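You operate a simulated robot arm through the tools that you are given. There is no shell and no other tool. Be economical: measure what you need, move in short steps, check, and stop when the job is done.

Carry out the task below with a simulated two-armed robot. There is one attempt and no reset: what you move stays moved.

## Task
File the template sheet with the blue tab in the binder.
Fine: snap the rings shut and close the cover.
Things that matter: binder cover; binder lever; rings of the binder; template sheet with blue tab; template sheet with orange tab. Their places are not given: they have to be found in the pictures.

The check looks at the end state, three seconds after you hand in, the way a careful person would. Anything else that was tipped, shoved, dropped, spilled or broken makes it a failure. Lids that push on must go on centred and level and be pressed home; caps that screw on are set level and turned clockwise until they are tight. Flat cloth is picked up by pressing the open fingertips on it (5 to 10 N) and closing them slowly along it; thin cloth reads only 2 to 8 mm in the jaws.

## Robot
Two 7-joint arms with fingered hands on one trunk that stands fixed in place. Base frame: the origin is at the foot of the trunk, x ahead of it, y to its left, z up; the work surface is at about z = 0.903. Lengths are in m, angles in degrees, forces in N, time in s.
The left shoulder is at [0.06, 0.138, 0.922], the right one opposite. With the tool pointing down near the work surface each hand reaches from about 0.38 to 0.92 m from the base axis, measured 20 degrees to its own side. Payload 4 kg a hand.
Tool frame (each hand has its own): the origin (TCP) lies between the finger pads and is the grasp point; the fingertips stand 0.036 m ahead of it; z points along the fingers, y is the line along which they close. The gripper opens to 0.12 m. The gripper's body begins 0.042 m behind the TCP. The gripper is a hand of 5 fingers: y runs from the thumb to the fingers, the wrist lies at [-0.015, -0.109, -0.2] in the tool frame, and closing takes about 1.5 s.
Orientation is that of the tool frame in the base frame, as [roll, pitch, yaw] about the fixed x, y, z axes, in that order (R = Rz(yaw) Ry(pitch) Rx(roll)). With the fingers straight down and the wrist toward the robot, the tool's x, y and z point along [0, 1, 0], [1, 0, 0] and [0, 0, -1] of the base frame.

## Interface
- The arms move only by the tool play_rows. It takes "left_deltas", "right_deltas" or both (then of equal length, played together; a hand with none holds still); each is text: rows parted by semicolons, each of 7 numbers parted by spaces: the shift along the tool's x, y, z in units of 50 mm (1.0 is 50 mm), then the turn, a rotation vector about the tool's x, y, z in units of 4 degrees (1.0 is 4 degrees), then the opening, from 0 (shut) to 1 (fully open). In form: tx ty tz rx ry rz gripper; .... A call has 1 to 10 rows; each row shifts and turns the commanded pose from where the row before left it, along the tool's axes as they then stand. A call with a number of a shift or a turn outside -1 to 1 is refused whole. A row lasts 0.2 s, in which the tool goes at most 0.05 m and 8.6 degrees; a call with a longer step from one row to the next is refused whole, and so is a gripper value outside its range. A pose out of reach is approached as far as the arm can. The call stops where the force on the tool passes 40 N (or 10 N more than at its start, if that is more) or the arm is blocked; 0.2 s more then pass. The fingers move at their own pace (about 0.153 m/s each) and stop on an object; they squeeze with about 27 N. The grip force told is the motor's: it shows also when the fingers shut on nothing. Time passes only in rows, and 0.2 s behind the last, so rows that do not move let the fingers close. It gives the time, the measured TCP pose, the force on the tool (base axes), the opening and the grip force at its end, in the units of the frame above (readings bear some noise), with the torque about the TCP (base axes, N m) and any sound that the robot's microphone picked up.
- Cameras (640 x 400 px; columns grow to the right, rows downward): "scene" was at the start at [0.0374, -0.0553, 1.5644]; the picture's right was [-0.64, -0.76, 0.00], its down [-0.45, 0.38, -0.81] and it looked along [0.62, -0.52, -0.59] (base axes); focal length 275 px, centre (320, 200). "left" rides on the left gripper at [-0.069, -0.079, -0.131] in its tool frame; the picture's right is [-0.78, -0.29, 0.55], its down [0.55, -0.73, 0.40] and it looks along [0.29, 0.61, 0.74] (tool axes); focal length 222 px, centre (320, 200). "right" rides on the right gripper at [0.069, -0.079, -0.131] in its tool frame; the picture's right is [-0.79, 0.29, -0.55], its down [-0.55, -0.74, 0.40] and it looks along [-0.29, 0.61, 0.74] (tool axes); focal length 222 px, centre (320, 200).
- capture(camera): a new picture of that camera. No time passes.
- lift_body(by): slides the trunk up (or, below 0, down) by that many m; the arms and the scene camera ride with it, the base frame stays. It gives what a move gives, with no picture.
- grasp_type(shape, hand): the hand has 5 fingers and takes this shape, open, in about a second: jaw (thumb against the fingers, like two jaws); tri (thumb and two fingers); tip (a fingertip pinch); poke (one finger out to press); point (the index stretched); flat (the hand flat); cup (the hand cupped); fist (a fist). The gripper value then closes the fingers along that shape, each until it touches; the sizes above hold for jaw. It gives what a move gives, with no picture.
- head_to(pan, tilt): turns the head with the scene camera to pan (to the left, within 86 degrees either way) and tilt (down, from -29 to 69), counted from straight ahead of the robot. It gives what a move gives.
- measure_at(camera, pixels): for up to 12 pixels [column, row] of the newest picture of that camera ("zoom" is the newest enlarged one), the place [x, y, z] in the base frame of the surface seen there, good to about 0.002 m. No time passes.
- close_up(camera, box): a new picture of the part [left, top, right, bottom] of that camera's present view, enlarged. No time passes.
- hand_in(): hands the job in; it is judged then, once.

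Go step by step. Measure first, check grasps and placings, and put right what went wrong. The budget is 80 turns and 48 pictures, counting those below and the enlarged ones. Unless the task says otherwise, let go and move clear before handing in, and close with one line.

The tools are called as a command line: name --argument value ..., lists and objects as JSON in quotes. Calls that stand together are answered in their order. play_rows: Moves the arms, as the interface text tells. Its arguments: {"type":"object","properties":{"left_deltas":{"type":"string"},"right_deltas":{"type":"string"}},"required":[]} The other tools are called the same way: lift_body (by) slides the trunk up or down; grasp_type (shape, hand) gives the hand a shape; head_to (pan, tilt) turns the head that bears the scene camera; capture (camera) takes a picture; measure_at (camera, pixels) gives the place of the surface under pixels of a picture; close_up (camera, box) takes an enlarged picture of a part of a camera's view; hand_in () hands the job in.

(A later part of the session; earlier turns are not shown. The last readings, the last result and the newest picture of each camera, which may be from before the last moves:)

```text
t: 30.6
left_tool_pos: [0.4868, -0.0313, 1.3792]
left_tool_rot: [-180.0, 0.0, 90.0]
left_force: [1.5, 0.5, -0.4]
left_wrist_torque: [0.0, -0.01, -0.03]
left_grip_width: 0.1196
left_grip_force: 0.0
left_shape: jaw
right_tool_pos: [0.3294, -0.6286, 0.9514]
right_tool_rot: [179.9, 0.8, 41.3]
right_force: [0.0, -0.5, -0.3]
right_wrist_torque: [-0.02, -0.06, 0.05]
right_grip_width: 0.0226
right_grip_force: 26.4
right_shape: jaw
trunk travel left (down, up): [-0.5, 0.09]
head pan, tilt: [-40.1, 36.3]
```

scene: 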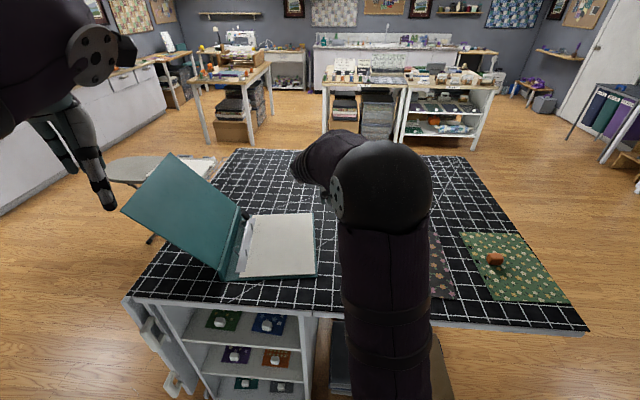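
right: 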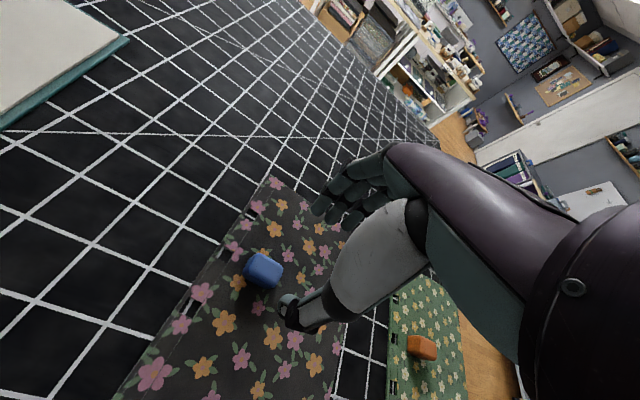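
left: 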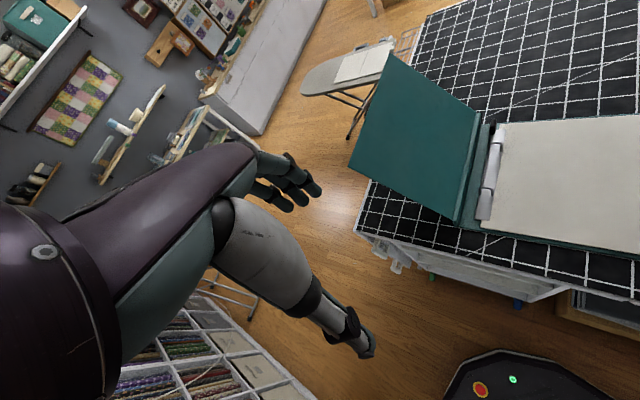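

The tab is gripped (22.6 mm). I'll lift 12 cm and rotate +11.6° to match the binder.

play_rows --right_deltas "0 0 -0.2 0 0 0 0;0 0 -0.4 0 0 0 0;0 0 -0.6 0 0 0 0;0 0 -0.6 0 0 0 0;0 0 -0.6 0 0 0 0;0 0 0 0 0 -0.97 0;0 0 0 0 0 -0.97 0;0 0 0 0 0 -0.96 0;0 0 0 0 0 0 0"

capture --camera "right"

```text
t: 32.6
left_tool_pos: [0.4868, -0.032, 1.379]
left_tool_rot: [-180.0, 0.0, 90.0]
left_force: [0.4, 0.1, -0.5]
left_wrist_torque: [0.02, -0.01, 0.0]
left_grip_width: 0.1197
left_grip_force: 0.0
left_shape: jaw
right_tool_pos: [0.3293, -0.6265, 1.0696]
right_tool_rot: [-179.9, 0.8, 52.9]
right_force: [-0.8, -0.6, -1.8]
right_wrist_torque: [0.02, -0.01, -0.01]
right_grip_width: 0.0227
right_grip_force: 26.4
right_shape: jaw
trunk travel left (down, up): [-0.5, 0.09]
head pan, tilt: [-40.1, 36.3]
```

```text
13 pictures are left
```

right: 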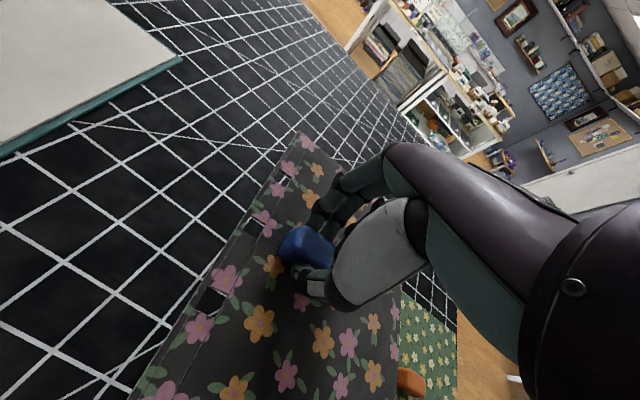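

The sheet hangs from the hand; I'll measure its edge and surface points to get tilt and offset.

measure_at --camera "right" --pixels '[[302, 136], [134, 394], [190, 305], [240, 230], [275, 255], [260, 320], [220, 370], [325, 350], [390, 310], [194, 300], [228, 300], [279, 186]]'

```text
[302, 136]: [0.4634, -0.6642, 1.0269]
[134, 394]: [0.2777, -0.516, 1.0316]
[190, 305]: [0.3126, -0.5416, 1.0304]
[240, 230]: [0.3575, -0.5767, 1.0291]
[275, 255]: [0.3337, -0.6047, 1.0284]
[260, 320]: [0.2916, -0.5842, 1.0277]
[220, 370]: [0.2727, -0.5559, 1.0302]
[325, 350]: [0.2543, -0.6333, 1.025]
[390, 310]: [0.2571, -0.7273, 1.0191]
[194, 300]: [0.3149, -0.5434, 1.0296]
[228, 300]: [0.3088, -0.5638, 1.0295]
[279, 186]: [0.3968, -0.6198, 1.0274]
```

The sheet hangs nearly level (about 3° droop) but about 1.4° off in yaw. I'll correct that and carry it over the rings at this height.

play_rows --right_deltas "0 0 0 0 0 -0.33 0;0.7 0.16 0 0 0 0 0;0.7 0.16 0 0 0 0 0;0.7 0.16 0 0 0 0 0;0.7 0.16 0 0 0 0 0;0.7 0.16 0 0 0 0 0;0.7 0.16 0 0 0 0 0;0.7 0.16 0 0 0 0 0;0.7 0.16 0 0 0 0 0;0.7 0.16 0 0 0 0 0"

play_rows --right_deltas "0.7 0.16 0 0 0 0 0;0.7 0.16 0 0 0 0 0;0.6 0.12 0.2 0 0 0 0;0.27 0.04 0.3 0 0 0 0;0 0 0.3 0 0 0 0;0 0 0 0 0 0 0"

close_up --camera "right" --box '[120, 120, 380, 380]'

```text
t: 34.8
left_tool_pos: [0.489, -0.031, 1.3786]
left_tool_rot: [180.0, 0.0, 90.0]
left_force: [0.4, -0.4, -0.4]
left_wrist_torque: [-0.03, 0.01, -0.02]
left_grip_width: 0.1198
left_grip_force: 0.1
left_shape: jaw
right_tool_pos: [0.5744, -0.4127, 1.0649]
right_tool_rot: [-179.9, 0.8, 54.2]
right_force: [-0.1, -0.5, -1.5]
right_wrist_torque: [0.02, -0.05, 0.02]
right_grip_width: 0.0224
right_grip_force: 27.4
right_shape: jaw
trunk travel left (down, up): [-0.5, 0.09]
head pan, tilt: [-40.1, 36.3]
```

```text
t: 36.2
left_tool_pos: [0.4883, -0.0313, 1.3796]
left_tool_rot: [180.0, 0.1, 90.0]
left_force: [0.8, 0.5, 0.1]
left_wrist_torque: [0.0, -0.03, 0.03]
left_grip_width: 0.1195
left_grip_force: 0.2
left_shape: jaw
right_tool_pos: [0.6609, -0.3349, 1.0235]
right_tool_rot: [-179.9, 0.8, 54.2]
right_force: [0.7, 0.1, -0.7]
right_wrist_torque: [0.04, -0.02, -0.01]
right_grip_width: 0.0224
right_grip_force: 26.8
right_shape: jaw
trunk travel left (down, up): [-0.5, 0.09]
head pan, tilt: [-40.1, 36.3]
```

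```text
1.54 times, centred on (250, 250) of right
```

zoom: 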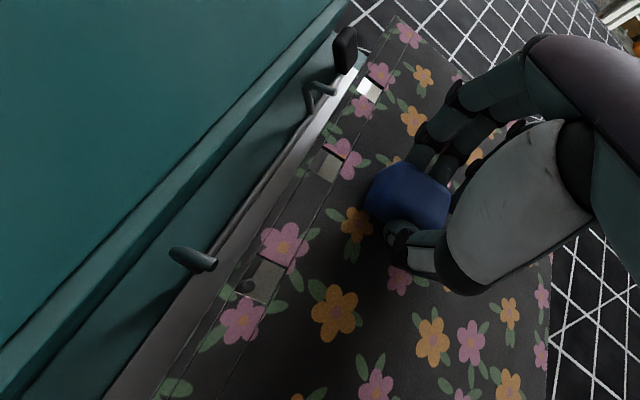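

Post B shows in the lower slot at (245,285). I'll measure sheet points around both slots and the post.

measure_at --camera "zoom" --pixels '[[355, 86], [384, 96], [377, 75], [361, 106], [236, 275], [298, 285], [282, 254], [254, 306], [244, 284], [247, 289], [210, 262], [335, 92]]'

close_up --camera "right" --box '[200, 150, 300, 320]'

```text
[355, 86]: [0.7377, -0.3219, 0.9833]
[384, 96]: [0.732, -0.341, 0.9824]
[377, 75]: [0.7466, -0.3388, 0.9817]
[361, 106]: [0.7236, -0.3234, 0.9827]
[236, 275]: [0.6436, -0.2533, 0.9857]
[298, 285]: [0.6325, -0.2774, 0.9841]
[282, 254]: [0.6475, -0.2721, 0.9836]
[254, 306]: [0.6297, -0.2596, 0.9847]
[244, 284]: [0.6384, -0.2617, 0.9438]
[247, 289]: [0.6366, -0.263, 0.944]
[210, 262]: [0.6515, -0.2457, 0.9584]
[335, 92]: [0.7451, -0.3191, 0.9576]
```

```text
2.35 times, centred on (250, 235) of right
```

zoom: 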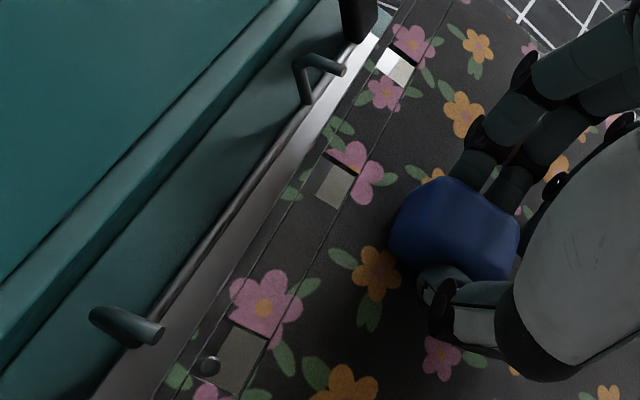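

The slot centres are within 2–4 mm of the posts, with about 1.5–3° yaw error. I'll turn −1.5°, nudge 2 mm, and lower to just above the post tops.

play_rows --right_deltas "-0.02 -0.044 0 0 0 0.4 0;0 0 0.2 0 0 0 0;0 0 0.2 0 0 0 0;0 0 0.2 0 0 0 0;0 0 0 0 0 0 0"

close_up --camera "right" --box '[160, 150, 300, 340]'

```text
t: 37.4
left_tool_pos: [0.4875, -0.0313, 1.3796]
left_tool_rot: [180.0, 0.0, 90.0]
left_force: [-0.2, -0.1, -0.3]
left_wrist_torque: [0.01, 0.0, 0.0]
left_grip_width: 0.1198
left_grip_force: 0.2
left_shape: jaw
right_tool_pos: [0.6566, -0.3364, 0.9925]
right_tool_rot: [-179.8, 0.8, 52.6]
right_force: [-0.3, -0.9, -0.7]
right_wrist_torque: [0.04, -0.01, 0.02]
right_grip_width: 0.0225
right_grip_force: 27.2
right_shape: jaw
trunk travel left (down, up): [-0.5, 0.09]
head pan, tilt: [-40.1, 36.3]
```

```text
2.11 times, centred on (230, 245) of right
```

zoom: 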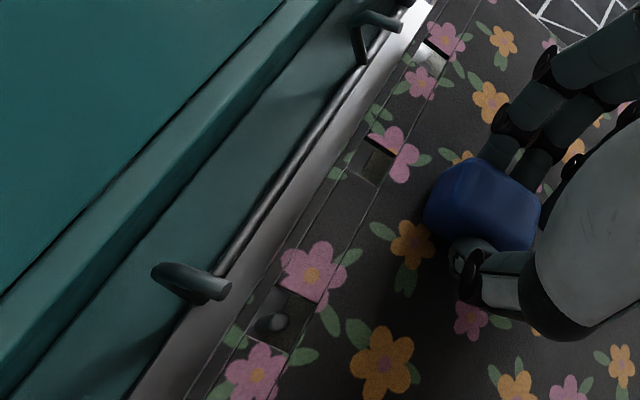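

Post B is visible at (272,323) inside slot B. I'll measure both slots again along with the posts.

measure_at --camera "zoom" --pixels '[[245, 310], [325, 325], [300, 287], [268, 345], [272, 318], [268, 323], [415, 38], [452, 55], [440, 38], [420, 68], [431, 52], [278, 318]]'

```text
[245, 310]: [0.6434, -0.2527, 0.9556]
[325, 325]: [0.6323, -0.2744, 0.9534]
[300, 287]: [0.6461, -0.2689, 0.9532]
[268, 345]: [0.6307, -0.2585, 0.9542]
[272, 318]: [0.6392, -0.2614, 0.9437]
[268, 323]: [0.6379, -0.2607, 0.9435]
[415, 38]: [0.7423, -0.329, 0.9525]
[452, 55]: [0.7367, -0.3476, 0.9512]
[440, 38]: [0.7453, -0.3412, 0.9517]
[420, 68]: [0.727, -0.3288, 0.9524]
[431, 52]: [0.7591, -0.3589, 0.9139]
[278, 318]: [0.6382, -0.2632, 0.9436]
```

Both slots are within ~2–3 mm of the posts. I'll shift 2 mm back along the edge and lower in small steps onto the posts.

play_rows --right_deltas "0 -0.036 0 0 0 0 0;0 0 0.1 0 0 0 0;0 0 0.1 0 0 0 0;0 0 0.1 0 0 0 0;0 0 0.1 0 0 0 0;0 0 0 0 0 0 0"

close_up --camera "right" --box '[160, 150, 300, 340]'

```text
t: 38.8
left_tool_pos: [0.487, -0.031, 1.3796]
left_tool_rot: [180.0, 0.1, 90.0]
left_force: [-0.3, -0.3, -0.7]
left_wrist_torque: [-0.02, 0.0, 0.01]
left_grip_width: 0.1198
left_grip_force: 0.0
left_shape: jaw
right_tool_pos: [0.6567, -0.3341, 0.973]
right_tool_rot: [-179.8, 0.8, 52.5]
right_force: [-1.6, 0.7, -0.7]
right_wrist_torque: [0.01, -0.05, 0.01]
right_grip_width: 0.0223
right_grip_force: 27.3
right_shape: jaw
trunk travel left (down, up): [-0.5, 0.09]
head pan, tilt: [-40.1, 36.3]
```

```text
2.11 times, centred on (230, 245) of right
```

zoom: 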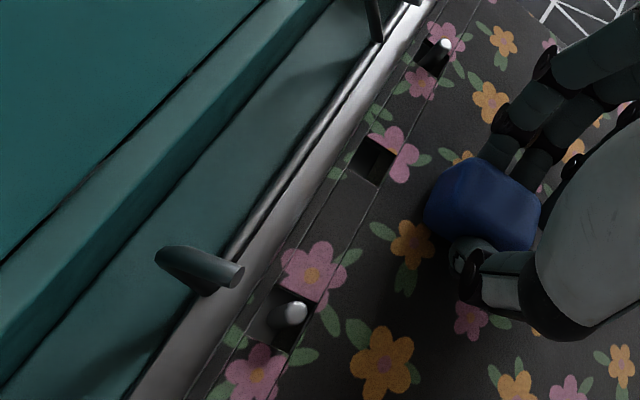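

Both posts now stick up through their slots, at (445,45) and (295,312), with no force. I'll lower the rest of the way until it rests.

play_rows --right_deltas "0 0 0.1 0 0 0 0;0 0 0.08 0 0 0 0;0 0 0.05 0 0 0 0;0 0 0.04 0 0 0 0;0 0 0 0 0 0 0"

```text
t: 40.0
left_tool_pos: [0.4873, -0.0308, 1.3792]
left_tool_rot: [179.9, 0.0, 89.9]
left_force: [0.4, -0.3, -0.7]
left_wrist_torque: [-0.01, 0.03, 0.02]
left_grip_width: 0.1199
left_grip_force: 0.1
left_shape: jaw
right_tool_pos: [0.6551, -0.3355, 0.96]
right_tool_rot: [-179.9, 0.7, 52.6]
right_force: [1.0, 0.2, -0.1]
right_wrist_torque: [-0.05, -0.06, 0.0]
right_grip_width: 0.0224
right_grip_force: 27.0
right_shape: jaw
trunk travel left (down, up): [-0.5, 0.09]
head pan, tilt: [-40.1, 36.3]
```

The sheet is at paper level (TCP 0.960). I'll release the tab and rise straight up, then change to the single-finger shape for closing the rings.

play_rows --right_deltas "0 0 0.03 0 0 0 0;0 0 0 0 0 0 0.25;0 0 0 0 0 0 0.4;0 0 0 0 0 0 0.5;0 0 -0.3 0 0 0 0.5;0 0 -0.6 0 0 0 0.5;0 0 -0.6 0 0 0 0.5;0 0 -0.6 0 0 0 0.5;0 0 -0.2 0 0 0 0.5"

grasp_type --hand "right" --shape "poke"

close_up --camera "right" --box '[140, 120, 360, 360]'

```text
t: 42.0
left_tool_pos: [0.4868, -0.0309, 1.3794]
left_tool_rot: [179.9, 0.1, 90.0]
left_force: [0.4, 0.4, -0.2]
left_wrist_torque: [0.0, 0.01, -0.01]
left_grip_width: 0.1197
left_grip_force: 0.1
left_shape: jaw
right_tool_pos: [0.6571, -0.333, 1.0735]
right_tool_rot: [-179.9, 0.7, 52.6]
right_force: [1.0, -0.7, 0.5]
right_wrist_torque: [0.02, -0.02, 0.0]
right_grip_width: 0.0601
right_grip_force: 0.0
right_shape: jaw
trunk travel left (down, up): [-0.5, 0.09]
head pan, tilt: [-40.1, 36.3]
```

```text
t: 42.9
left_tool_pos: [0.4877, -0.032, 1.3792]
left_tool_rot: [-179.9, 0.1, 90.0]
left_force: [-0.8, -0.5, -1.0]
left_wrist_torque: [0.03, 0.01, 0.01]
left_grip_width: 0.1196
left_grip_force: 0.0
left_shape: jaw
right_tool_pos: [0.6572, -0.3328, 1.0746]
right_tool_rot: [-179.9, 0.8, 52.6]
right_force: [-0.7, 0.2, -0.9]
right_wrist_torque: [0.01, -0.02, 0.0]
right_grip_width: 0.0
right_grip_force: 0.0
right_shape: poke
trunk travel left (down, up): [-0.5, 0.09]
head pan, tilt: [-40.1, 36.3]
```

```text
1.67 times, centred on (250, 240) of right
```

zoom: 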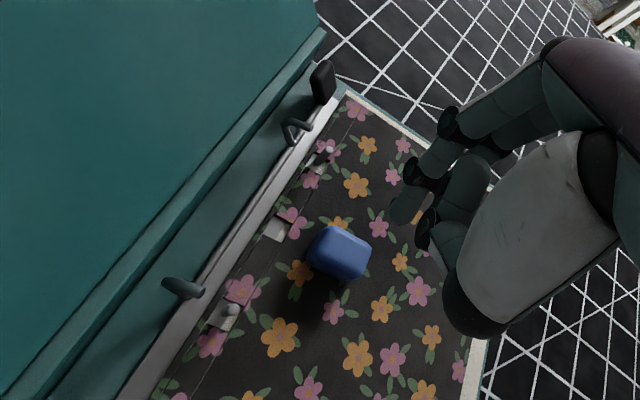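

The sheet lies flat with both posts through the outer slots. I'll measure the arm tips, posts, lever and fingertip.

measure_at --camera "zoom" --pixels '[[309, 128], [290, 124], [198, 293], [170, 284], [330, 151], [230, 310], [404, 208], [398, 215], [322, 66], [330, 90], [300, 75], [410, 205]]'

```text
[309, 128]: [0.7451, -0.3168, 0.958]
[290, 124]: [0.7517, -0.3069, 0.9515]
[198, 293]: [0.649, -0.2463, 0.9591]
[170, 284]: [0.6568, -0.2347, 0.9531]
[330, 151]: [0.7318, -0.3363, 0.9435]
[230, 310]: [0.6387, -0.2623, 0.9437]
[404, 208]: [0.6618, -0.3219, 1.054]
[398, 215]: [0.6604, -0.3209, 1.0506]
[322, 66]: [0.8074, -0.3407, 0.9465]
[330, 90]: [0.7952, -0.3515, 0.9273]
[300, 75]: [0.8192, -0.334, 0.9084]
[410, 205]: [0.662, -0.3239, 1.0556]
```

Ring A's arm tip is at (0.745,-0.317,0.958). I'll place the fingertip just above it, slightly on the spine side.

play_rows --right_deltas "0.324 0.302 0 0 0 0 1;0.324 0.302 0 0 0 0 1;0.324 0.302 0 0 0 0 1;0.324 0.302 0 0 0 0 1;0 0 0.5 0 0 0 1;0 0 0.5 0 0 0 1;0 0 0.36 0 0 0 1;0 0 0 0 0 0 1"

close_up --camera "right" --box '[220, 160, 380, 320]'

```text
t: 44.7
left_tool_pos: [0.4876, -0.0316, 1.3784]
left_tool_rot: [-180.0, 0.0, 90.0]
left_force: [-0.5, -0.9, -0.7]
left_wrist_torque: [0.0, -0.01, -0.04]
left_grip_width: 0.1197
left_grip_force: 0.1
left_shape: jaw
right_tool_pos: [0.7428, -0.3196, 1.0026]
right_tool_rot: [-179.9, 0.8, 52.7]
right_force: [0.0, 0.3, 0.5]
right_wrist_torque: [0.02, -0.02, -0.01]
right_grip_width: 0.0001
right_grip_force: 0.0
right_shape: poke
trunk travel left (down, up): [-0.5, 0.09]
head pan, tilt: [-40.1, 36.3]
```

```text
2.50 times, centred on (300, 240) of right
```

zoom: 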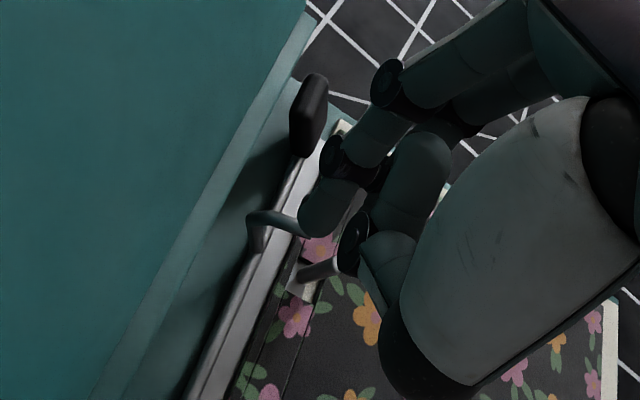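

The fingertip is near the tip but slightly past it; I'll shift 6 mm toward the spine and 4 mm back, then press down and toward the post in small steps.

play_rows --right_deltas "0.13 -0.09 0 0 0 0 1;0 0 0.1 0 0 0 1;0 0 0.08 0 0 0 1;-0.06 0 0.06 0 0 0 1;-0.08 0 0.05 0 0 0 1;0 0 0 0 0 0 1"

close_up --camera "right" --box '[220, 160, 380, 320]'

```text
t: 46.1
left_tool_pos: [0.4873, -0.0324, 1.3796]
left_tool_rot: [180.0, 0.0, 90.0]
left_force: [-0.6, -0.2, 0.9]
left_wrist_torque: [0.01, 0.01, -0.02]
left_grip_width: 0.1198
left_grip_force: 0.0
left_shape: jaw
right_tool_pos: [0.7389, -0.3179, 0.9891]
right_tool_rot: [-179.9, 0.8, 52.6]
right_force: [0.2, 0.4, 0.7]
right_wrist_torque: [0.01, -0.01, 0.06]
right_grip_width: 0.0
right_grip_force: 0.0
right_shape: poke
trunk travel left (down, up): [-0.5, 0.09]
head pan, tilt: [-40.1, 36.3]
```

```text
2.50 times, centred on (300, 240) of right
```

zoom: 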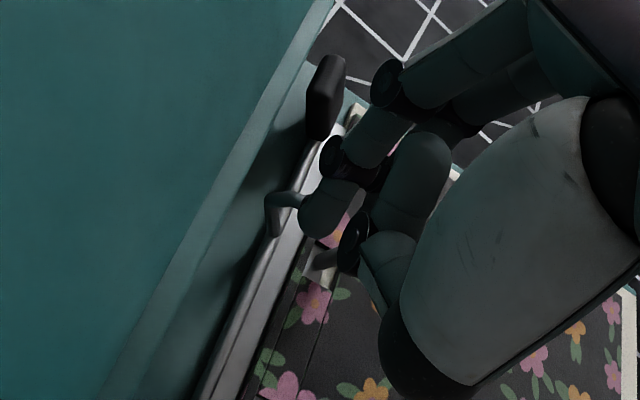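

No contact yet, so the tip reaches a bit less deep than assumed. I'll go back 5 mm toward the spine, lower 6 mm, then sweep toward the post.

play_rows --right_deltas "0.14 0 0 0 0 0 1;0 0 0.06 0 0 0 1;0 0 0.06 0 0 0 1;-0.1 0 0.01 0 0 0 1;-0.1 0 0.01 0 0 0 1;-0.1 0 0.01 0 0 0 1;-0.1 0 0.01 0 0 0 1"

```text
t: 47.7
left_tool_pos: [0.4864, -0.0309, 1.3804]
left_tool_rot: [180.0, 0.0, 89.9]
left_force: [-0.2, 0.1, -0.7]
left_wrist_torque: [0.02, -0.01, 0.02]
left_grip_width: 0.1198
left_grip_force: 0.1
left_shape: jaw
right_tool_pos: [0.7299, -0.3286, 0.9815]
right_tool_rot: [-179.8, 0.8, 52.6]
right_force: [0.1, -0.2, 0.3]
right_wrist_torque: [-0.01, 0.02, 0.0]
right_grip_width: 0.0003
right_grip_force: 0.1
right_shape: poke
trunk travel left (down, up): [-0.5, 0.09]
head pan, tilt: [-40.1, 36.3]
```

No force reading; I need to see whether the arm moved.

close_up --camera "right" --box '[180, 150, 380, 330]'

```text
2.22 times, centred on (280, 240) of right
```

zoom: 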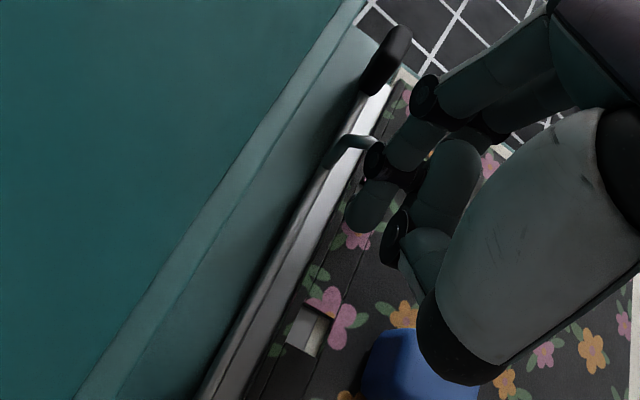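

The fingertip (370,220) is short of the arm A (350,145) along the edge. I'll measure the offset.

measure_at --camera "zoom" --pixels '[[362, 140], [345, 142], [330, 165], [355, 225], [365, 228], [350, 215], [372, 185], [375, 160], [400, 45], [375, 85]]'

```text
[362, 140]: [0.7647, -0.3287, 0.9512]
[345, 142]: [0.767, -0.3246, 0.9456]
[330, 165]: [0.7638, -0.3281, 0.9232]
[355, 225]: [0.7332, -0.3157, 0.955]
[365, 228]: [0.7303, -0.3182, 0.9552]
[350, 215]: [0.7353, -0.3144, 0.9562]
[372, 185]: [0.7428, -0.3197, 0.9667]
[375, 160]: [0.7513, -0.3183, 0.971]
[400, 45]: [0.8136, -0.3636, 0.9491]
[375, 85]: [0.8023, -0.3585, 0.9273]
```

The binder slid ~2 cm along its spine and the arms closed part way. I'll lift the hand and take one wide view for re-measuring.

play_rows --right_deltas "0 0 -0.5 0 0 0 1;-0.4 0 -0.6 0 0 0 1;-0.5 0 -0.6 0 0 0 1;-0.5 0 -0.3 0 0 0 1;0 0 0 0 0 0 1"

close_up --camera "right" --box '[140, 120, 360, 360]'

```text
t: 48.9
left_tool_pos: [0.4886, -0.0313, 1.3789]
left_tool_rot: [-180.0, 0.0, 90.0]
left_force: [-0.5, 0.3, -0.6]
left_wrist_torque: [0.0, 0.0, -0.03]
left_grip_width: 0.1192
left_grip_force: 0.1
left_shape: jaw
right_tool_pos: [0.6888, -0.3826, 1.0826]
right_tool_rot: [-180.0, 0.8, 52.6]
right_force: [0.6, -0.1, 0.4]
right_wrist_torque: [0.0, 0.03, -0.01]
right_grip_width: 0.0
right_grip_force: 0.0
right_shape: poke
trunk travel left (down, up): [-0.5, 0.09]
head pan, tilt: [-40.1, 36.3]
```

```text
1.67 times, centred on (250, 240) of right
```

zoom: 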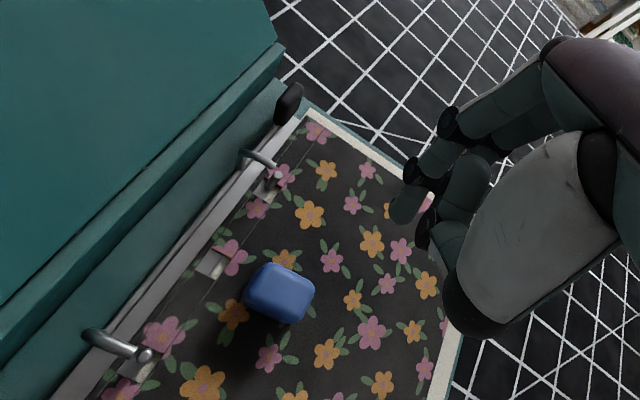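

The ring arms now lie nearly over the posts ((272,167) and (148,355)). I'll measure how shut they are.

measure_at --camera "zoom" --pixels '[[265, 163], [244, 153], [274, 170], [135, 352], [88, 335], [147, 357], [145, 350], [292, 87], [284, 110], [276, 168], [278, 128], [265, 185]]'

close_up --camera "right" --box '[180, 300, 250, 345]'

```text
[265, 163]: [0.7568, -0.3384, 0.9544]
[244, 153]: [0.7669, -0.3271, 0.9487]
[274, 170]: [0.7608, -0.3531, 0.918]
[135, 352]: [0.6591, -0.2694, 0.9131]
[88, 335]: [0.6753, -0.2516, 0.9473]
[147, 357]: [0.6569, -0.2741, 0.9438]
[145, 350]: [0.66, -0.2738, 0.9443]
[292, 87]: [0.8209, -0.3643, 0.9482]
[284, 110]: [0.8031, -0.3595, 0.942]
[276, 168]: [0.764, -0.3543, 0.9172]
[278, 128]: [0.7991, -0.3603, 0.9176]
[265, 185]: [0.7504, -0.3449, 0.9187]
```

```text
8.89 times, centred on (215, 322) of right
```

zoom: 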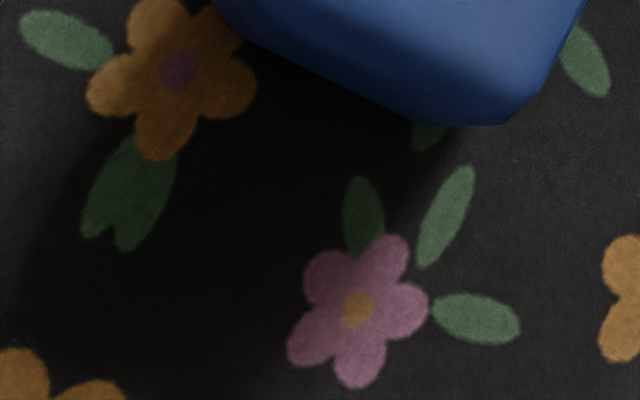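

The arms are about 10° from shut now. I'll press straight down on arm A near its tip, around (0.754,-0.345), in small steps.

play_rows --right_deltas "0.42 0.192 0 0 0 0 1;0.42 0.192 0 0 0 0 1;0.42 0.192 0 0 0 0 1;0 0 0.6 0 0 0 1;0 0 0.6 0 0 0 1;0 0 0.5 0 0 0 1;0 0 0 0 0 0 1"

play_rows --right_deltas "0 0 0.05 0 0 0 1;0 0 0.05 0 0 0 1;0 0 0.05 0 0 0 1;0 0 0.05 0 0 0 1;0 0 0.05 0 0 0 1;0 0 0 0 0 0 1"

```text
t: 50.5
left_tool_pos: [0.487, -0.0301, 1.3787]
left_tool_rot: [-180.0, 0.0, 90.0]
left_force: [0.2, -0.1, 0.5]
left_wrist_torque: [0.03, 0.0, -0.01]
left_grip_width: 0.1199
left_grip_force: 0.0
left_shape: jaw
right_tool_pos: [0.7481, -0.3509, 0.9972]
right_tool_rot: [-179.9, 0.8, 52.6]
right_force: [0.6, -0.5, 0.1]
right_wrist_torque: [-0.01, -0.02, 0.01]
right_grip_width: 0.0
right_grip_force: 0.1
right_shape: poke
trunk travel left (down, up): [-0.5, 0.09]
head pan, tilt: [-40.1, 36.3]
```

```text
t: 51.9
left_tool_pos: [0.486, -0.0305, 1.3804]
left_tool_rot: [179.9, 0.1, 89.9]
left_force: [-0.5, 0.6, 0.0]
left_wrist_torque: [-0.01, 0.0, 0.02]
left_grip_width: 0.1196
left_grip_force: 0.1
left_shape: jaw
right_tool_pos: [0.75, -0.3515, 0.9896]
right_tool_rot: [179.8, 0.6, 52.7]
right_force: [2.1, -1.8, 19.3]
right_wrist_torque: [0.08, -0.19, -0.03]
right_grip_width: 0.0
right_grip_force: 0.1
right_shape: poke
trunk travel left (down, up): [-0.5, 0.09]
head pan, tilt: [-40.1, 36.3]
```

Contact with 19 N at fingertip z≈0.953. I'll press further.

play_rows --right_deltas "0 0 0.05 0 0 0 1;0 0 0.05 0 0 0 1;0 0 0.05 0 0 0 1;0 0 0.05 0 0 0 1;0 0 0 0 0 0 1;0 0 0 0 0 0 1"

```text
t: 52.6
left_tool_pos: [0.4872, -0.0309, 1.3795]
left_tool_rot: [180.0, 0.1, 90.0]
left_force: [0.7, 0.0, 0.3]
left_wrist_torque: [0.01, -0.01, -0.02]
left_grip_width: 0.1197
left_grip_force: 0.1
left_shape: jaw
right_tool_pos: [0.7524, -0.3527, 0.9869]
right_tool_rot: [179.0, 0.4, 52.9]
right_force: [-3.1, 1.0, 12.2]
right_wrist_torque: [0.17, 0.09, 0.03]
right_grip_width: 0.0
right_grip_force: 0.1
right_shape: poke
trunk travel left (down, up): [-0.5, 0.09]
head pan, tilt: [-40.1, 36.3]
stopped in row 3 (right hand): the force on the tool passed its limit at 41 N (the readings are from after the stop); the commanded pose is now the measured one
```

It pressed to 41 N and settled. I'll lift clear to the same vantage and check the rings with one picture.

play_rows --right_deltas "0 0 -0.5 0 0 0 1;-0.2 -0.1 -0.6 0 0 0 1;-0.4 -0.2 -0.6 0 0 0 1;-0.4 -0.2 -0.3 0 0 0 1;0 0 0 0 0 0 1"

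close_up --camera "right" --box '[160, 150, 340, 350]'

```text
t: 53.8
left_tool_pos: [0.4867, -0.0318, 1.3783]
left_tool_rot: [-180.0, 0.0, 90.0]
left_force: [-0.4, -0.5, -0.4]
left_wrist_torque: [0.06, -0.01, 0.02]
left_grip_width: 0.1195
left_grip_force: 0.0
left_shape: jaw
right_tool_pos: [0.7035, -0.3749, 1.0847]
right_tool_rot: [179.4, 0.5, 52.7]
right_force: [0.5, 0.6, 0.1]
right_wrist_torque: [0.01, 0.0, -0.01]
right_grip_width: 0.0
right_grip_force: 0.0
right_shape: poke
trunk travel left (down, up): [-0.5, 0.09]
head pan, tilt: [-40.1, 36.3]
```

```text
2.00 times, centred on (250, 250) of right
```

zoom: 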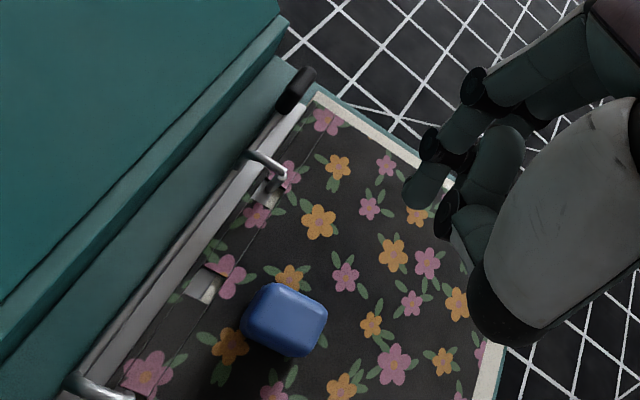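

measure_at --camera "zoom" --pixels '[[282, 172], [285, 176], [270, 163], [250, 153], [265, 190], [272, 196], [304, 72], [312, 78], [288, 98], [300, 105], [283, 180], [276, 182]]'

measure_at --camera "zoom" --pixels '[[75, 378], [100, 390], [250, 165], [246, 160], [268, 186], [262, 200], [280, 55], [320, 95]]'

```text
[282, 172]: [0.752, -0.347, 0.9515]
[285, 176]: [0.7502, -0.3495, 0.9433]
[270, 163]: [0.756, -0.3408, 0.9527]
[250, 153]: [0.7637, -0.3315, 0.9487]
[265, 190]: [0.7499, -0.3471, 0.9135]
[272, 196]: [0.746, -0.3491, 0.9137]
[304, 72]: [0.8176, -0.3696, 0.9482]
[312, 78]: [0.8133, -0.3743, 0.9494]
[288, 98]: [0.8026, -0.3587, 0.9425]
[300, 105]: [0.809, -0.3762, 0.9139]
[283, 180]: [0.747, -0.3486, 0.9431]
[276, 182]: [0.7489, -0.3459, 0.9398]
```

```text
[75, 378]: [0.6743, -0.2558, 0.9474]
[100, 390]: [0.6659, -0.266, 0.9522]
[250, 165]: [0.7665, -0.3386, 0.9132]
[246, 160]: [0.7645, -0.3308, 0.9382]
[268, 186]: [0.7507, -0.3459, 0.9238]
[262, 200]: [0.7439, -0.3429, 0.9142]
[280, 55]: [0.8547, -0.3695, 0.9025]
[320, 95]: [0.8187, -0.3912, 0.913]
```

The arm tip is back over the post ((0.752,-0.347,0.9515) against the post top 0.943) and the lever is upright, as at the start, so the rings are shut. Next I'll move the right arm away and turn the left hand so it can push the cover over from behind.

play_rows --left_deltas "0.2 0 0 0 0 0.975 0;0.2 0 0 0 0 0.975 0;0.2 0 0 0 0 0.975 0;0.2 0 0 0 0 0.975 0;0.2 0 0 0 0 0.975 0;0.2 0 0 0 0 0.975 0;0.2 0 0 0 0 0.975 0;0.2 0 0 0 0 0.975 0;0.2 0 0 0 0 0.975 0;0.2 0 0 0 0 0.975 0" --right_deltas "-0.3 0 -0.7 0 0 0 1;-0.69 -0.1 -0.33 0 0 0 1;-0.69 -0.1 -0.33 0 0 0 1;-0.69 -0.1 -0.33 0 0 0 1;-0.69 -0.1 -0.33 0 0 0 1;-0.69 -0.1 -0.33 0 0 0 1;-0.69 -0.1 -0.33 0 0 0 1;-0.69 -0.1 -0.33 0 0 0 1;-0.69 -0.1 -0.33 0 0 0 1;-0.69 -0.1 -0.1 0 0 0 1"

play_rows --left_deltas "0 0 0 -1 0 0 0;0 0 0 -1 0 0 0;0 0 0 -1 0 0 0;0 0 0 -1 0 0 0;0 0 0 -1 0 0 0;0 0 0 -1 0 0 0;0 0 0 -1 0 0 0;0 0 0 -1 0 0 0;0 0 0 -1 0 0 0;0 0 0 -1 0 0 0"

play_rows --left_deltas "0 0 0 -1 0 0 0;0 0 0 -1 0 0 0;0 0 0 -1 0 0 0;0 0 0 -1 0 0 0;0 0 0 -1 0 0 0;0 0 0 0 0 0 0"

```text
t: 56.0
left_tool_pos: [0.5169, 0.0616, 1.38]
left_tool_rot: [180.0, 0.0, 50.9]
left_force: [0.3, 0.1, 0.2]
left_wrist_torque: [-0.01, 0.0, -0.02]
left_grip_width: 0.0
left_grip_force: 26.9
left_shape: jaw
right_tool_pos: [0.4685, -0.6052, 1.2575]
right_tool_rot: [179.4, 0.4, 52.8]
right_force: [-0.4, -0.3, -0.8]
right_wrist_torque: [0.0, 0.01, -0.02]
right_grip_width: 0.0
right_grip_force: 0.1
right_shape: poke
trunk travel left (down, up): [-0.5, 0.09]
head pan, tilt: [-40.1, 36.3]
```

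```text
t: 58.2
left_tool_pos: [0.518, 0.0619, 1.3799]
left_tool_rot: [139.9, 0.0, 51.0]
left_force: [-0.2, 0.2, -1.2]
left_wrist_torque: [0.0, -0.01, 0.02]
left_grip_width: 0.0
left_grip_force: 27.2
left_shape: jaw
right_tool_pos: [0.4684, -0.6047, 1.2593]
right_tool_rot: [179.4, 0.4, 52.8]
right_force: [0.4, -0.4, 0.6]
right_wrist_torque: [0.01, 0.0, -0.02]
right_grip_width: 0.0
right_grip_force: 0.1
right_shape: poke
trunk travel left (down, up): [-0.5, 0.09]
head pan, tilt: [-40.1, 36.3]
```

```text
t: 59.6
left_tool_pos: [0.5161, 0.0628, 1.3805]
left_tool_rot: [120.1, 0.0, 51.0]
left_force: [-1.0, -0.3, 0.0]
left_wrist_torque: [0.02, 0.0, -0.01]
left_grip_width: 0.0
left_grip_force: 27.1
left_shape: jaw
right_tool_pos: [0.4688, -0.6059, 1.2577]
right_tool_rot: [179.4, 0.4, 52.8]
right_force: [-0.5, -1.1, -0.3]
right_wrist_torque: [-0.02, -0.01, 0.01]
right_grip_width: 0.0
right_grip_force: 0.1
right_shape: poke
trunk travel left (down, up): [-0.5, 0.09]
head pan, tilt: [-40.1, 36.3]
```

Orientation is as planned. Now I'll move the left hand around behind the cover's top edge.

play_rows --left_deltas "0.425 -0.2 0.55 0 0 0 0;0.425 -0.2 0.55 0 0 0 0;0.425 -0.2 0.55 0 0 0 0;0.425 -0.2 0.55 0 0 0 0;0.425 -0.2 0.55 0 0 0 0;0.425 -0.2 0.55 0 0 0 0;0.425 -0.2 0.55 0 0 0 0;0.425 -0.2 0.55 0 0 0 0"

play_rows --left_deltas "-0.15 0.2 0.74 0 0 0 0;-0.15 0.2 0.74 0 0 0 0;-0.15 0.2 0.74 0 0 0 0;-0.15 0.2 0.74 0 0 0 0;-0.15 0.2 0.74 0 0 0 0;0 0 0 0 0 0 0"

capture --camera "scene"

```text
t: 61.4
left_tool_pos: [0.7407, 0.0992, 1.1974]
left_tool_rot: [119.9, 0.0, 50.9]
left_force: [0.6, 0.8, 0.2]
left_wrist_torque: [0.0, 0.0, 0.0]
left_grip_width: 0.0003
left_grip_force: 27.2
left_shape: jaw
right_tool_pos: [0.4695, -0.6036, 1.2576]
right_tool_rot: [179.4, 0.6, 52.7]
right_force: [0.0, -0.5, 0.0]
right_wrist_torque: [-0.02, 0.01, -0.01]
right_grip_width: 0.0
right_grip_force: 0.0
right_shape: poke
trunk travel left (down, up): [-0.5, 0.09]
head pan, tilt: [-40.1, 36.3]
```

```text
t: 62.8
left_tool_pos: [0.7429, 0.0988, 1.1815]
left_tool_rot: [120.0, 0.0, 51.1]
left_force: [1.1, -0.3, 0.1]
left_wrist_torque: [-0.03, 0.03, 0.0]
left_grip_width: 0.0002
left_grip_force: 26.5
left_shape: jaw
left hand out of reach, approached as far as the arm can: row 1, 2, 3, 4, 5
right_tool_pos: [0.468, -0.606, 1.2575]
right_tool_rot: [179.4, 0.4, 52.9]
right_force: [0.3, -0.1, 0.3]
right_wrist_torque: [-0.02, -0.01, -0.03]
right_grip_width: 0.0
right_grip_force: 0.1
right_shape: poke
trunk travel left (down, up): [-0.5, 0.09]
head pan, tilt: [-40.1, 36.3]
```

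```text
1 pictures are left
```

scene: 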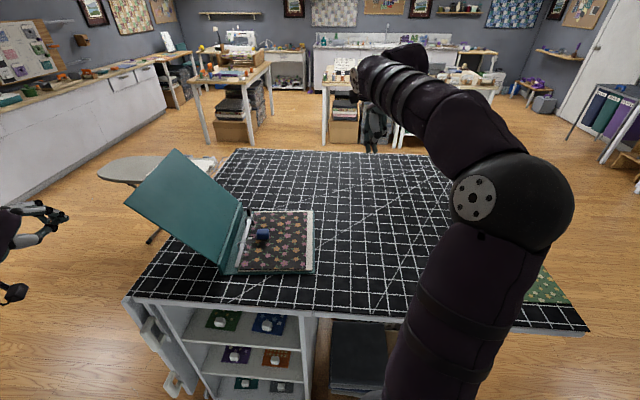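

The left hand stalled at (0.743,0.099) – out of reach in that posture. I'll measure the cover's corners in this picture to plan a nearer contact.

measure_at --camera "scene" --pixels '[[175, 152], [127, 204], [223, 271], [243, 213], [150, 178], [200, 215], [309, 272], [312, 212], [65, 216], [35, 210], [12, 294], [248, 223]]'

```text
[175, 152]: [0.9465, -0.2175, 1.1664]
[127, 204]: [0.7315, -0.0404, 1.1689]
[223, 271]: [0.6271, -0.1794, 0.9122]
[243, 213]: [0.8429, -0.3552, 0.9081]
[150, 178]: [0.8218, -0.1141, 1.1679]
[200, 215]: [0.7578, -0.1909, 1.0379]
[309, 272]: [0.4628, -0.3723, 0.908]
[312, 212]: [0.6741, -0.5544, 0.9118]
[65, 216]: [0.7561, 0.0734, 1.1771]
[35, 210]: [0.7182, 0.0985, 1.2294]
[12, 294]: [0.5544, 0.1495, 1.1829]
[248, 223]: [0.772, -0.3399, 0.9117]
```

The stall is likely a wrist limit from the hand's −39° yaw, not distance. I'll undo that move and turn the hand back 20° so it points more straight ahead.

play_rows --left_deltas "0.15 -0.2 -0.74 0 0 0 0;0.15 -0.2 -0.74 0 0 0 0;0.15 -0.2 -0.74 0 0 0 0;0.15 -0.2 -0.74 0 0 0 0;0.15 -0.2 -0.74 0 0 0 0;0 0 0 0 0.866 -0.5 0;0 0 0 0 0.866 -0.5 0;0 0 0 0 0.866 -0.5 0;0 0 0 0 0.866 -0.5 0;0 0 0 0 0.866 -0.5 0"

```text
t: 65.0
left_tool_pos: [0.6244, 0.2397, 1.2297]
left_tool_rot: [120.0, 0.0, 71.0]
left_force: [0.7, 0.3, 0.2]
left_wrist_torque: [-0.02, -0.01, 0.0]
left_grip_width: 0.0001
left_grip_force: 27.0
left_shape: jaw
right_tool_pos: [0.4686, -0.6059, 1.2583]
right_tool_rot: [179.3, 0.4, 52.7]
right_force: [-0.4, -0.9, 0.4]
right_wrist_torque: [0.01, 0.03, 0.02]
right_grip_width: 0.0
right_grip_force: 0.0
right_shape: poke
trunk travel left (down, up): [-0.5, 0.09]
head pan, tilt: [-40.1, 36.3]
```

It had stopped at the measured pose, now at (0.624,0.24,1.23) with yaw 71°. I'll go forward again, staying left of the cover.

play_rows --left_deltas "-0.235 0.1 0.573 0 0 0 0;-0.235 0.1 0.573 0 0 0 0;-0.235 0.1 0.573 0 0 0 0;-0.235 0.1 0.573 0 0 0 0;-0.235 0.1 0.573 0 0 0 0;-0.235 0.1 0.573 0 0 0 0;-0.235 0.1 0.573 0 0 0 0;-0.235 0.1 0.573 0 0 0 0;0 0 0 0 0 0 0"

```text
t: 67.0
left_tool_pos: [0.7653, 0.118, 1.1542]
left_tool_rot: [120.0, 0.0, 71.1]
left_force: [0.4, -0.4, -0.1]
left_wrist_torque: [-0.01, 0.0, 0.02]
left_grip_width: 0.0
left_grip_force: 26.6
left_shape: jaw
left hand out of reach, approached as far as the arm can: row 7, 8
right_tool_pos: [0.4684, -0.6057, 1.2582]
right_tool_rot: [179.3, 0.4, 52.9]
right_force: [0.0, -0.7, -0.7]
right_wrist_torque: [0.01, -0.01, 0.02]
right_grip_width: 0.0
right_grip_force: 0.0
right_shape: poke
trunk travel left (down, up): [-0.5, 0.09]
head pan, tilt: [-40.1, 36.3]
```

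Same limit again; reach at this tilt is short by a few cm at that height. I'll raise the trunk 9 cm and use a lower contact, slipping the fingers under the leaning cover's back from its near end at z≈1.05.

lift_body --by 0.09

play_rows --left_deltas "-0.367 -0.515 0.08 0 0 0 0;-0.367 -0.515 0.08 0 0 0 0;-0.367 -0.515 0.08 0 0 0 0;-0.367 -0.515 0.08 0 0 0 0;-0.367 -0.515 0.08 0 0 0 0;-0.367 -0.515 0.08 0 0 0 0;-0.367 -0.515 0.08 0 0 0 0;-0.367 -0.515 0.08 0 0 0 0;0 0 0 0 0 0 0"

```text
t: 68.2
left_tool_pos: [0.7666, 0.1184, 1.2431]
left_tool_rot: [120.0, 0.0, 71.0]
left_force: [0.0, 0.0, 0.2]
left_wrist_torque: [-0.05, 0.02, 0.0]
left_grip_width: 0.0
left_grip_force: 27.1
left_shape: jaw
right_tool_pos: [0.4701, -0.6049, 1.3487]
right_tool_rot: [179.3, 0.5, 52.8]
right_force: [0.2, -0.3, 0.1]
right_wrist_torque: [-0.02, 0.04, 0.05]
right_grip_width: 0.0
right_grip_force: 0.0
right_shape: poke
trunk travel left (down, up): [-0.59, 0.0]
head pan, tilt: [-40.1, 36.3]
```

```text
t: 70.2
left_tool_pos: [0.6437, 0.0108, 1.0482]
left_tool_rot: [120.0, 0.0, 70.8]
left_force: [0.2, 0.8, -0.3]
left_wrist_torque: [-0.01, -0.04, 0.03]
left_grip_width: 0.0003
left_grip_force: 26.7
left_shape: jaw
left hand out of reach, approached as far as the arm can: row 8
right_tool_pos: [0.4686, -0.6048, 1.3473]
right_tool_rot: [179.3, 0.3, 52.8]
right_force: [0.0, -0.5, 0.2]
right_wrist_torque: [-0.02, 0.04, 0.02]
right_grip_width: 0.0002
right_grip_force: 0.0
right_shape: poke
trunk travel left (down, up): [-0.59, 0.0]
head pan, tilt: [-40.1, 36.3]
```

Even here it hits a limit, so the 60° tilt itself is the trouble. I'll bring the fingers back to pointing straight down, which reaches farther, and push the cover's top edge.

play_rows --left_deltas "0 0 0 1 0 0 0;0 0 0 1 0 0 0;0 0 0 1 0 0 0;0 0 0 1 0 0 0;0 0 0 1 0 0 0;0 0 0 1 0 0 0;0 0 0 1 0 0 0;0 0 0 1 0 0 0;0 0 0 1 0 0 0;0 0 0 1 0 0 0"

play_rows --left_deltas "0 0 0 1 0 0 0;0 0 0 1 0 0 0;0 0 0 1 0 0 0;0 0 0 1 0 0 0;0 0 0 1 0 0 0;0.35 0.12 -0.55 0 0 0 0;0.35 0.12 -0.55 0 0 0 0;0.4 0.15 -0.55 0 0 0 0;0.4 0.15 -0.55 0 0 0 0;0 0 0 0 0 0 0"

```text
t: 72.4
left_tool_pos: [0.6372, 0.0514, 1.059]
left_tool_rot: [152.0, 0.0, 71.1]
left_force: [0.0, -0.2, 0.0]
left_wrist_torque: [-0.02, -0.01, 0.03]
left_grip_width: 0.0
left_grip_force: 26.7
left_shape: jaw
left hand out of reach, approached as far as the arm can: row 3, 4, 5, 6, 7, 8, 9, 10
right_tool_pos: [0.4674, -0.6048, 1.3489]
right_tool_rot: [179.4, 0.3, 52.9]
right_force: [0.5, -0.3, -0.1]
right_wrist_torque: [-0.02, 0.03, -0.01]
right_grip_width: 0.0
right_grip_force: 0.0
right_shape: poke
trunk travel left (down, up): [-0.59, 0.0]
head pan, tilt: [-40.1, 36.3]
```

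```text
t: 74.6
left_tool_pos: [0.635, 0.1306, 1.169]
left_tool_rot: [152.0, 0.0, 70.9]
left_force: [0.1, 0.2, 0.4]
left_wrist_torque: [0.0, 0.01, -0.02]
left_grip_width: 0.0
left_grip_force: 26.8
left_shape: jaw
left hand out of reach, approached as far as the arm can: row 1, 2, 3, 4, 5
right_tool_pos: [0.4692, -0.6055, 1.3476]
right_tool_rot: [179.4, 0.4, 52.8]
right_force: [-0.2, 0.2, -1.0]
right_wrist_torque: [-0.03, 0.01, 0.01]
right_grip_width: 0.0001
right_grip_force: 0.0
right_shape: poke
trunk travel left (down, up): [-0.59, 0.0]
head pan, tilt: [-40.1, 36.3]
```

The arm moved on but was limited in turning there. At this freer spot I'll finish turning the fingers down (28° more).

play_rows --left_deltas "0 -0.2 -0.4 1 0 0 0;0 -0.2 -0.4 1 0 0 0;0 -0.2 -0.3 1 0 0 0;0 -0.2 -0.3 1 0 0 0;0 0 0 1 0 0 0;0 0 0 1 0 0 0;0 0 0 1 0 0 0;0 0 0 0 0 0 0"

```text
t: 76.4
left_tool_pos: [0.5755, 0.1526, 1.2183]
left_tool_rot: [-179.9, 0.0, 71.0]
left_force: [-0.1, 0.3, -0.2]
left_wrist_torque: [0.02, -0.01, 0.0]
left_grip_width: 0.0003
left_grip_force: 27.0
left_shape: jaw
right_tool_pos: [0.4689, -0.6046, 1.3484]
right_tool_rot: [179.4, 0.4, 52.7]
right_force: [-0.3, 0.2, -0.4]
right_wrist_torque: [-0.01, 0.02, 0.03]
right_grip_width: 0.0
right_grip_force: 0.0
right_shape: poke
trunk travel left (down, up): [-0.59, 0.0]
head pan, tilt: [-40.1, 36.3]
```

The tool now points straight down at (0.576,0.153,1.218). I'll go forward to (0.80,0.10,1.17).

play_rows --left_deltas "0.087 0.763 0.16 0 0 0 0;0.087 0.763 0.16 0 0 0 0;0.087 0.763 0.16 0 0 0 0;0.087 0.763 0.16 0 0 0 0;0.087 0.763 0.16 0 0 0 0;0.087 0.763 0.16 0 0 0 0;0 0 0 0 0 0 0"

```text
t: 78.0
left_tool_pos: [0.5941, 0.147, 1.2139]
left_tool_rot: [-179.9, -0.1, 71.0]
left_force: [0.6, 0.2, 0.9]
left_wrist_torque: [-0.03, -0.02, -0.02]
left_grip_width: 0.0
left_grip_force: 26.9
left_shape: jaw
left hand out of reach, approached as far as the arm can: row 1, 2, 3, 4, 5, 6
right_tool_pos: [0.4702, -0.6067, 1.3471]
right_tool_rot: [179.5, 0.4, 52.8]
right_force: [0.4, 0.2, -0.6]
right_wrist_torque: [0.02, 0.03, 0.06]
right_grip_width: 0.0
right_grip_force: 0.1
right_shape: poke
trunk travel left (down, up): [-0.59, 0.0]
head pan, tilt: [-40.1, 36.3]
```

The left arm seems caught in a poor joint posture. The right hand reached farther, so I'll withdraw the left arm and use the right hand to push the cover from behind its near corner.

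grasp_type --hand "right" --shape "jaw"

play_rows --left_deltas "0.24 -0.84 -0.2 0 0 0 0;0.24 -0.84 -0.2 0 0 0 0;0.24 -0.84 -0.2 0 0 0 0;0.24 -0.84 -0.2 0 0 0 0;0.5 -0.4 0 0 0 0 0;0.5 -0.4 0 0 0 0 0;0 0 0 0 0 0 0;0 0 0 0 0 0 0;0 0 0 0 0 0 0;0 0 0 0 0 0 0" --right_deltas "0 0 0 0 0 -0.93 0;0 0 0 0 0 -0.93 0;0 0 0 0 0 -0.93 0;0 0 0 0 0 -0.93 0;0 0 0 0 0 -0.93 0;0 0 0 0 0 -0.93 0;0 0 0 0 0 -0.93 0;0 0 0 0 0 -0.93 0;0 0 0 0 0 -0.93 0;0 0 0 0 0 -0.93 0"

play_rows --right_deltas "0.9 0 0 0 0 0 0;0.9 0 0 0 0 0 0;0.9 0 0 0 0 0 0;0.9 0 0 0 0 0 0;0.9 0 0 0 0 0 0;0.9 0 0 0 0 0 0;0.9 0 0 0 0 0 0;0.9 0 0 0 0 0 0;0.9 0 0 0 0 0 0;0.9 0 0 0 0 0 0"

```text
t: 78.9
left_tool_pos: [0.5952, 0.1455, 1.2145]
left_tool_rot: [-180.0, -0.1, 70.9]
left_force: [0.3, -0.5, -0.5]
left_wrist_torque: [0.01, 0.01, 0.0]
left_grip_width: 0.0002
left_grip_force: 27.0
left_shape: jaw
right_tool_pos: [0.468, -0.6056, 1.3476]
right_tool_rot: [179.4, 0.4, 52.8]
right_force: [0.2, -1.2, -0.4]
right_wrist_torque: [0.0, 0.05, 0.01]
right_grip_width: 0.12
right_grip_force: 0.1
right_shape: jaw
trunk travel left (down, up): [-0.59, 0.0]
head pan, tilt: [-40.1, 36.3]
```

```text
t: 81.1
left_tool_pos: [0.4278, 0.3089, 1.2513]
left_tool_rot: [180.0, 0.0, 71.0]
left_force: [0.5, 0.0, -0.1]
left_wrist_torque: [0.02, 0.01, 0.0]
left_grip_width: 0.0
left_grip_force: 27.4
left_shape: jaw
right_tool_pos: [0.4695, -0.6049, 1.3481]
right_tool_rot: [179.8, 0.8, 90.2]
right_force: [0.5, -0.1, 0.4]
right_wrist_torque: [-0.04, -0.04, -0.01]
right_grip_width: 0.0002
right_grip_force: 26.9
right_shape: jaw
trunk travel left (down, up): [-0.59, 0.0]
head pan, tilt: [-40.1, 36.3]
```

```text
t: 83.3
left_tool_pos: [0.4293, 0.3092, 1.2508]
left_tool_rot: [180.0, 0.0, 70.9]
left_force: [0.1, -0.1, -0.2]
left_wrist_torque: [0.01, -0.01, 0.01]
left_grip_width: 0.0
left_grip_force: 26.6
left_shape: jaw
right_tool_pos: [0.4696, -0.1562, 1.3421]
right_tool_rot: [179.9, 0.7, 89.9]
right_force: [0.0, 0.0, 0.2]
right_wrist_torque: [-0.03, 0.0, -0.01]
right_grip_width: 0.0001
right_grip_force: 26.7
right_shape: jaw
trunk travel left (down, up): [-0.59, 0.0]
head pan, tilt: [-40.1, 36.3]
```

The right hand moves freely at (0.47,-0.156,1.342). I'll bring it around the near corner to behind the cover's top edge.

play_rows --right_deltas "0.675 0.43 0.115 0 0 0 0;0.675 0.43 0.115 0 0 0 0;0.675 0.43 0.115 0 0 0 0;0.675 0.43 0.115 0 0 0 0;0.675 0.43 0.115 0 0 0 0;0.675 0.43 0.115 0 0 0 0;0.675 0.43 0.115 0 0 0 0"

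play_rows --right_deltas "-0.22 0.66 0.3 0 0 0 0;-0.22 0.66 0.3 0 0 0 0;-0.22 0.66 0.3 0 0 0 0;-0.22 0.66 0.5 0 0 0 0;-0.22 0.66 0.5 0 0 0 0;0 0 0 0 0 0 0"

```text
t: 84.9
left_tool_pos: [0.4292, 0.309, 1.2511]
left_tool_rot: [179.9, 0.1, 70.9]
left_force: [-0.2, -0.3, -0.7]
left_wrist_torque: [-0.04, 0.02, 0.0]
left_grip_width: 0.0
left_grip_force: 27.2
left_shape: jaw
right_tool_pos: [0.6238, 0.0837, 1.2988]
right_tool_rot: [179.7, 0.9, 89.9]
right_force: [0.5, 0.5, 0.1]
right_wrist_torque: [0.0, -0.01, 0.0]
right_grip_width: 0.0
right_grip_force: 26.5
right_shape: jaw
trunk travel left (down, up): [-0.59, 0.0]
head pan, tilt: [-40.1, 36.3]
```

```text
t: 86.3
left_tool_pos: [0.4272, 0.3081, 1.2501]
left_tool_rot: [179.9, -0.1, 71.0]
left_force: [-0.2, -0.3, -0.2]
left_wrist_torque: [0.01, 0.0, -0.04]
left_grip_width: 0.0
left_grip_force: 26.9
left_shape: jaw
right_tool_pos: [0.7846, 0.0242, 1.2049]
right_tool_rot: [179.7, 0.7, 90.0]
right_force: [1.0, -0.5, -0.2]
right_wrist_torque: [0.02, -0.05, -0.01]
right_grip_width: 0.0
right_grip_force: 27.1
right_shape: jaw
trunk travel left (down, up): [-0.59, 0.0]
head pan, tilt: [-40.1, 36.3]
```

It reaches: (0.785,0.024,1.205). I'll lower 4.5 cm and sweep toward the paper side in 2.5 cm rows.

play_rows --right_deltas "0 0 0.45 0 0 0 0;0 0 0.45 0 0 0 0;-0.39 -0.31 0 0 0 0 0;-0.39 -0.31 0 0 0 0 0;-0.3 -0.24 0 0 0 0 0;-0.3 -0.24 0 0 0 0 0;-0.3 -0.24 0 0 0 0 0;-0.3 -0.24 0 0 0 0 0;-0.3 -0.24 0 0 0 0 0;-0.3 -0.24 0 0 0 0 0"

```text
t: 88.5
left_tool_pos: [0.4272, 0.3072, 1.2522]
left_tool_rot: [180.0, 0.0, 71.0]
left_force: [0.0, -0.5, -0.4]
left_wrist_torque: [-0.01, -0.02, 0.01]
left_grip_width: 0.0
left_grip_force: 27.2
left_shape: jaw
right_tool_pos: [0.6803, -0.1053, 1.1633]
right_tool_rot: [179.8, 0.8, 89.9]
right_force: [0.6, -0.3, -0.2]
right_wrist_torque: [0.03, 0.02, 0.0]
right_grip_width: 0.0
right_grip_force: 27.3
right_shape: jaw
trunk travel left (down, up): [-0.59, 0.0]
head pan, tilt: [-40.1, 36.3]
```

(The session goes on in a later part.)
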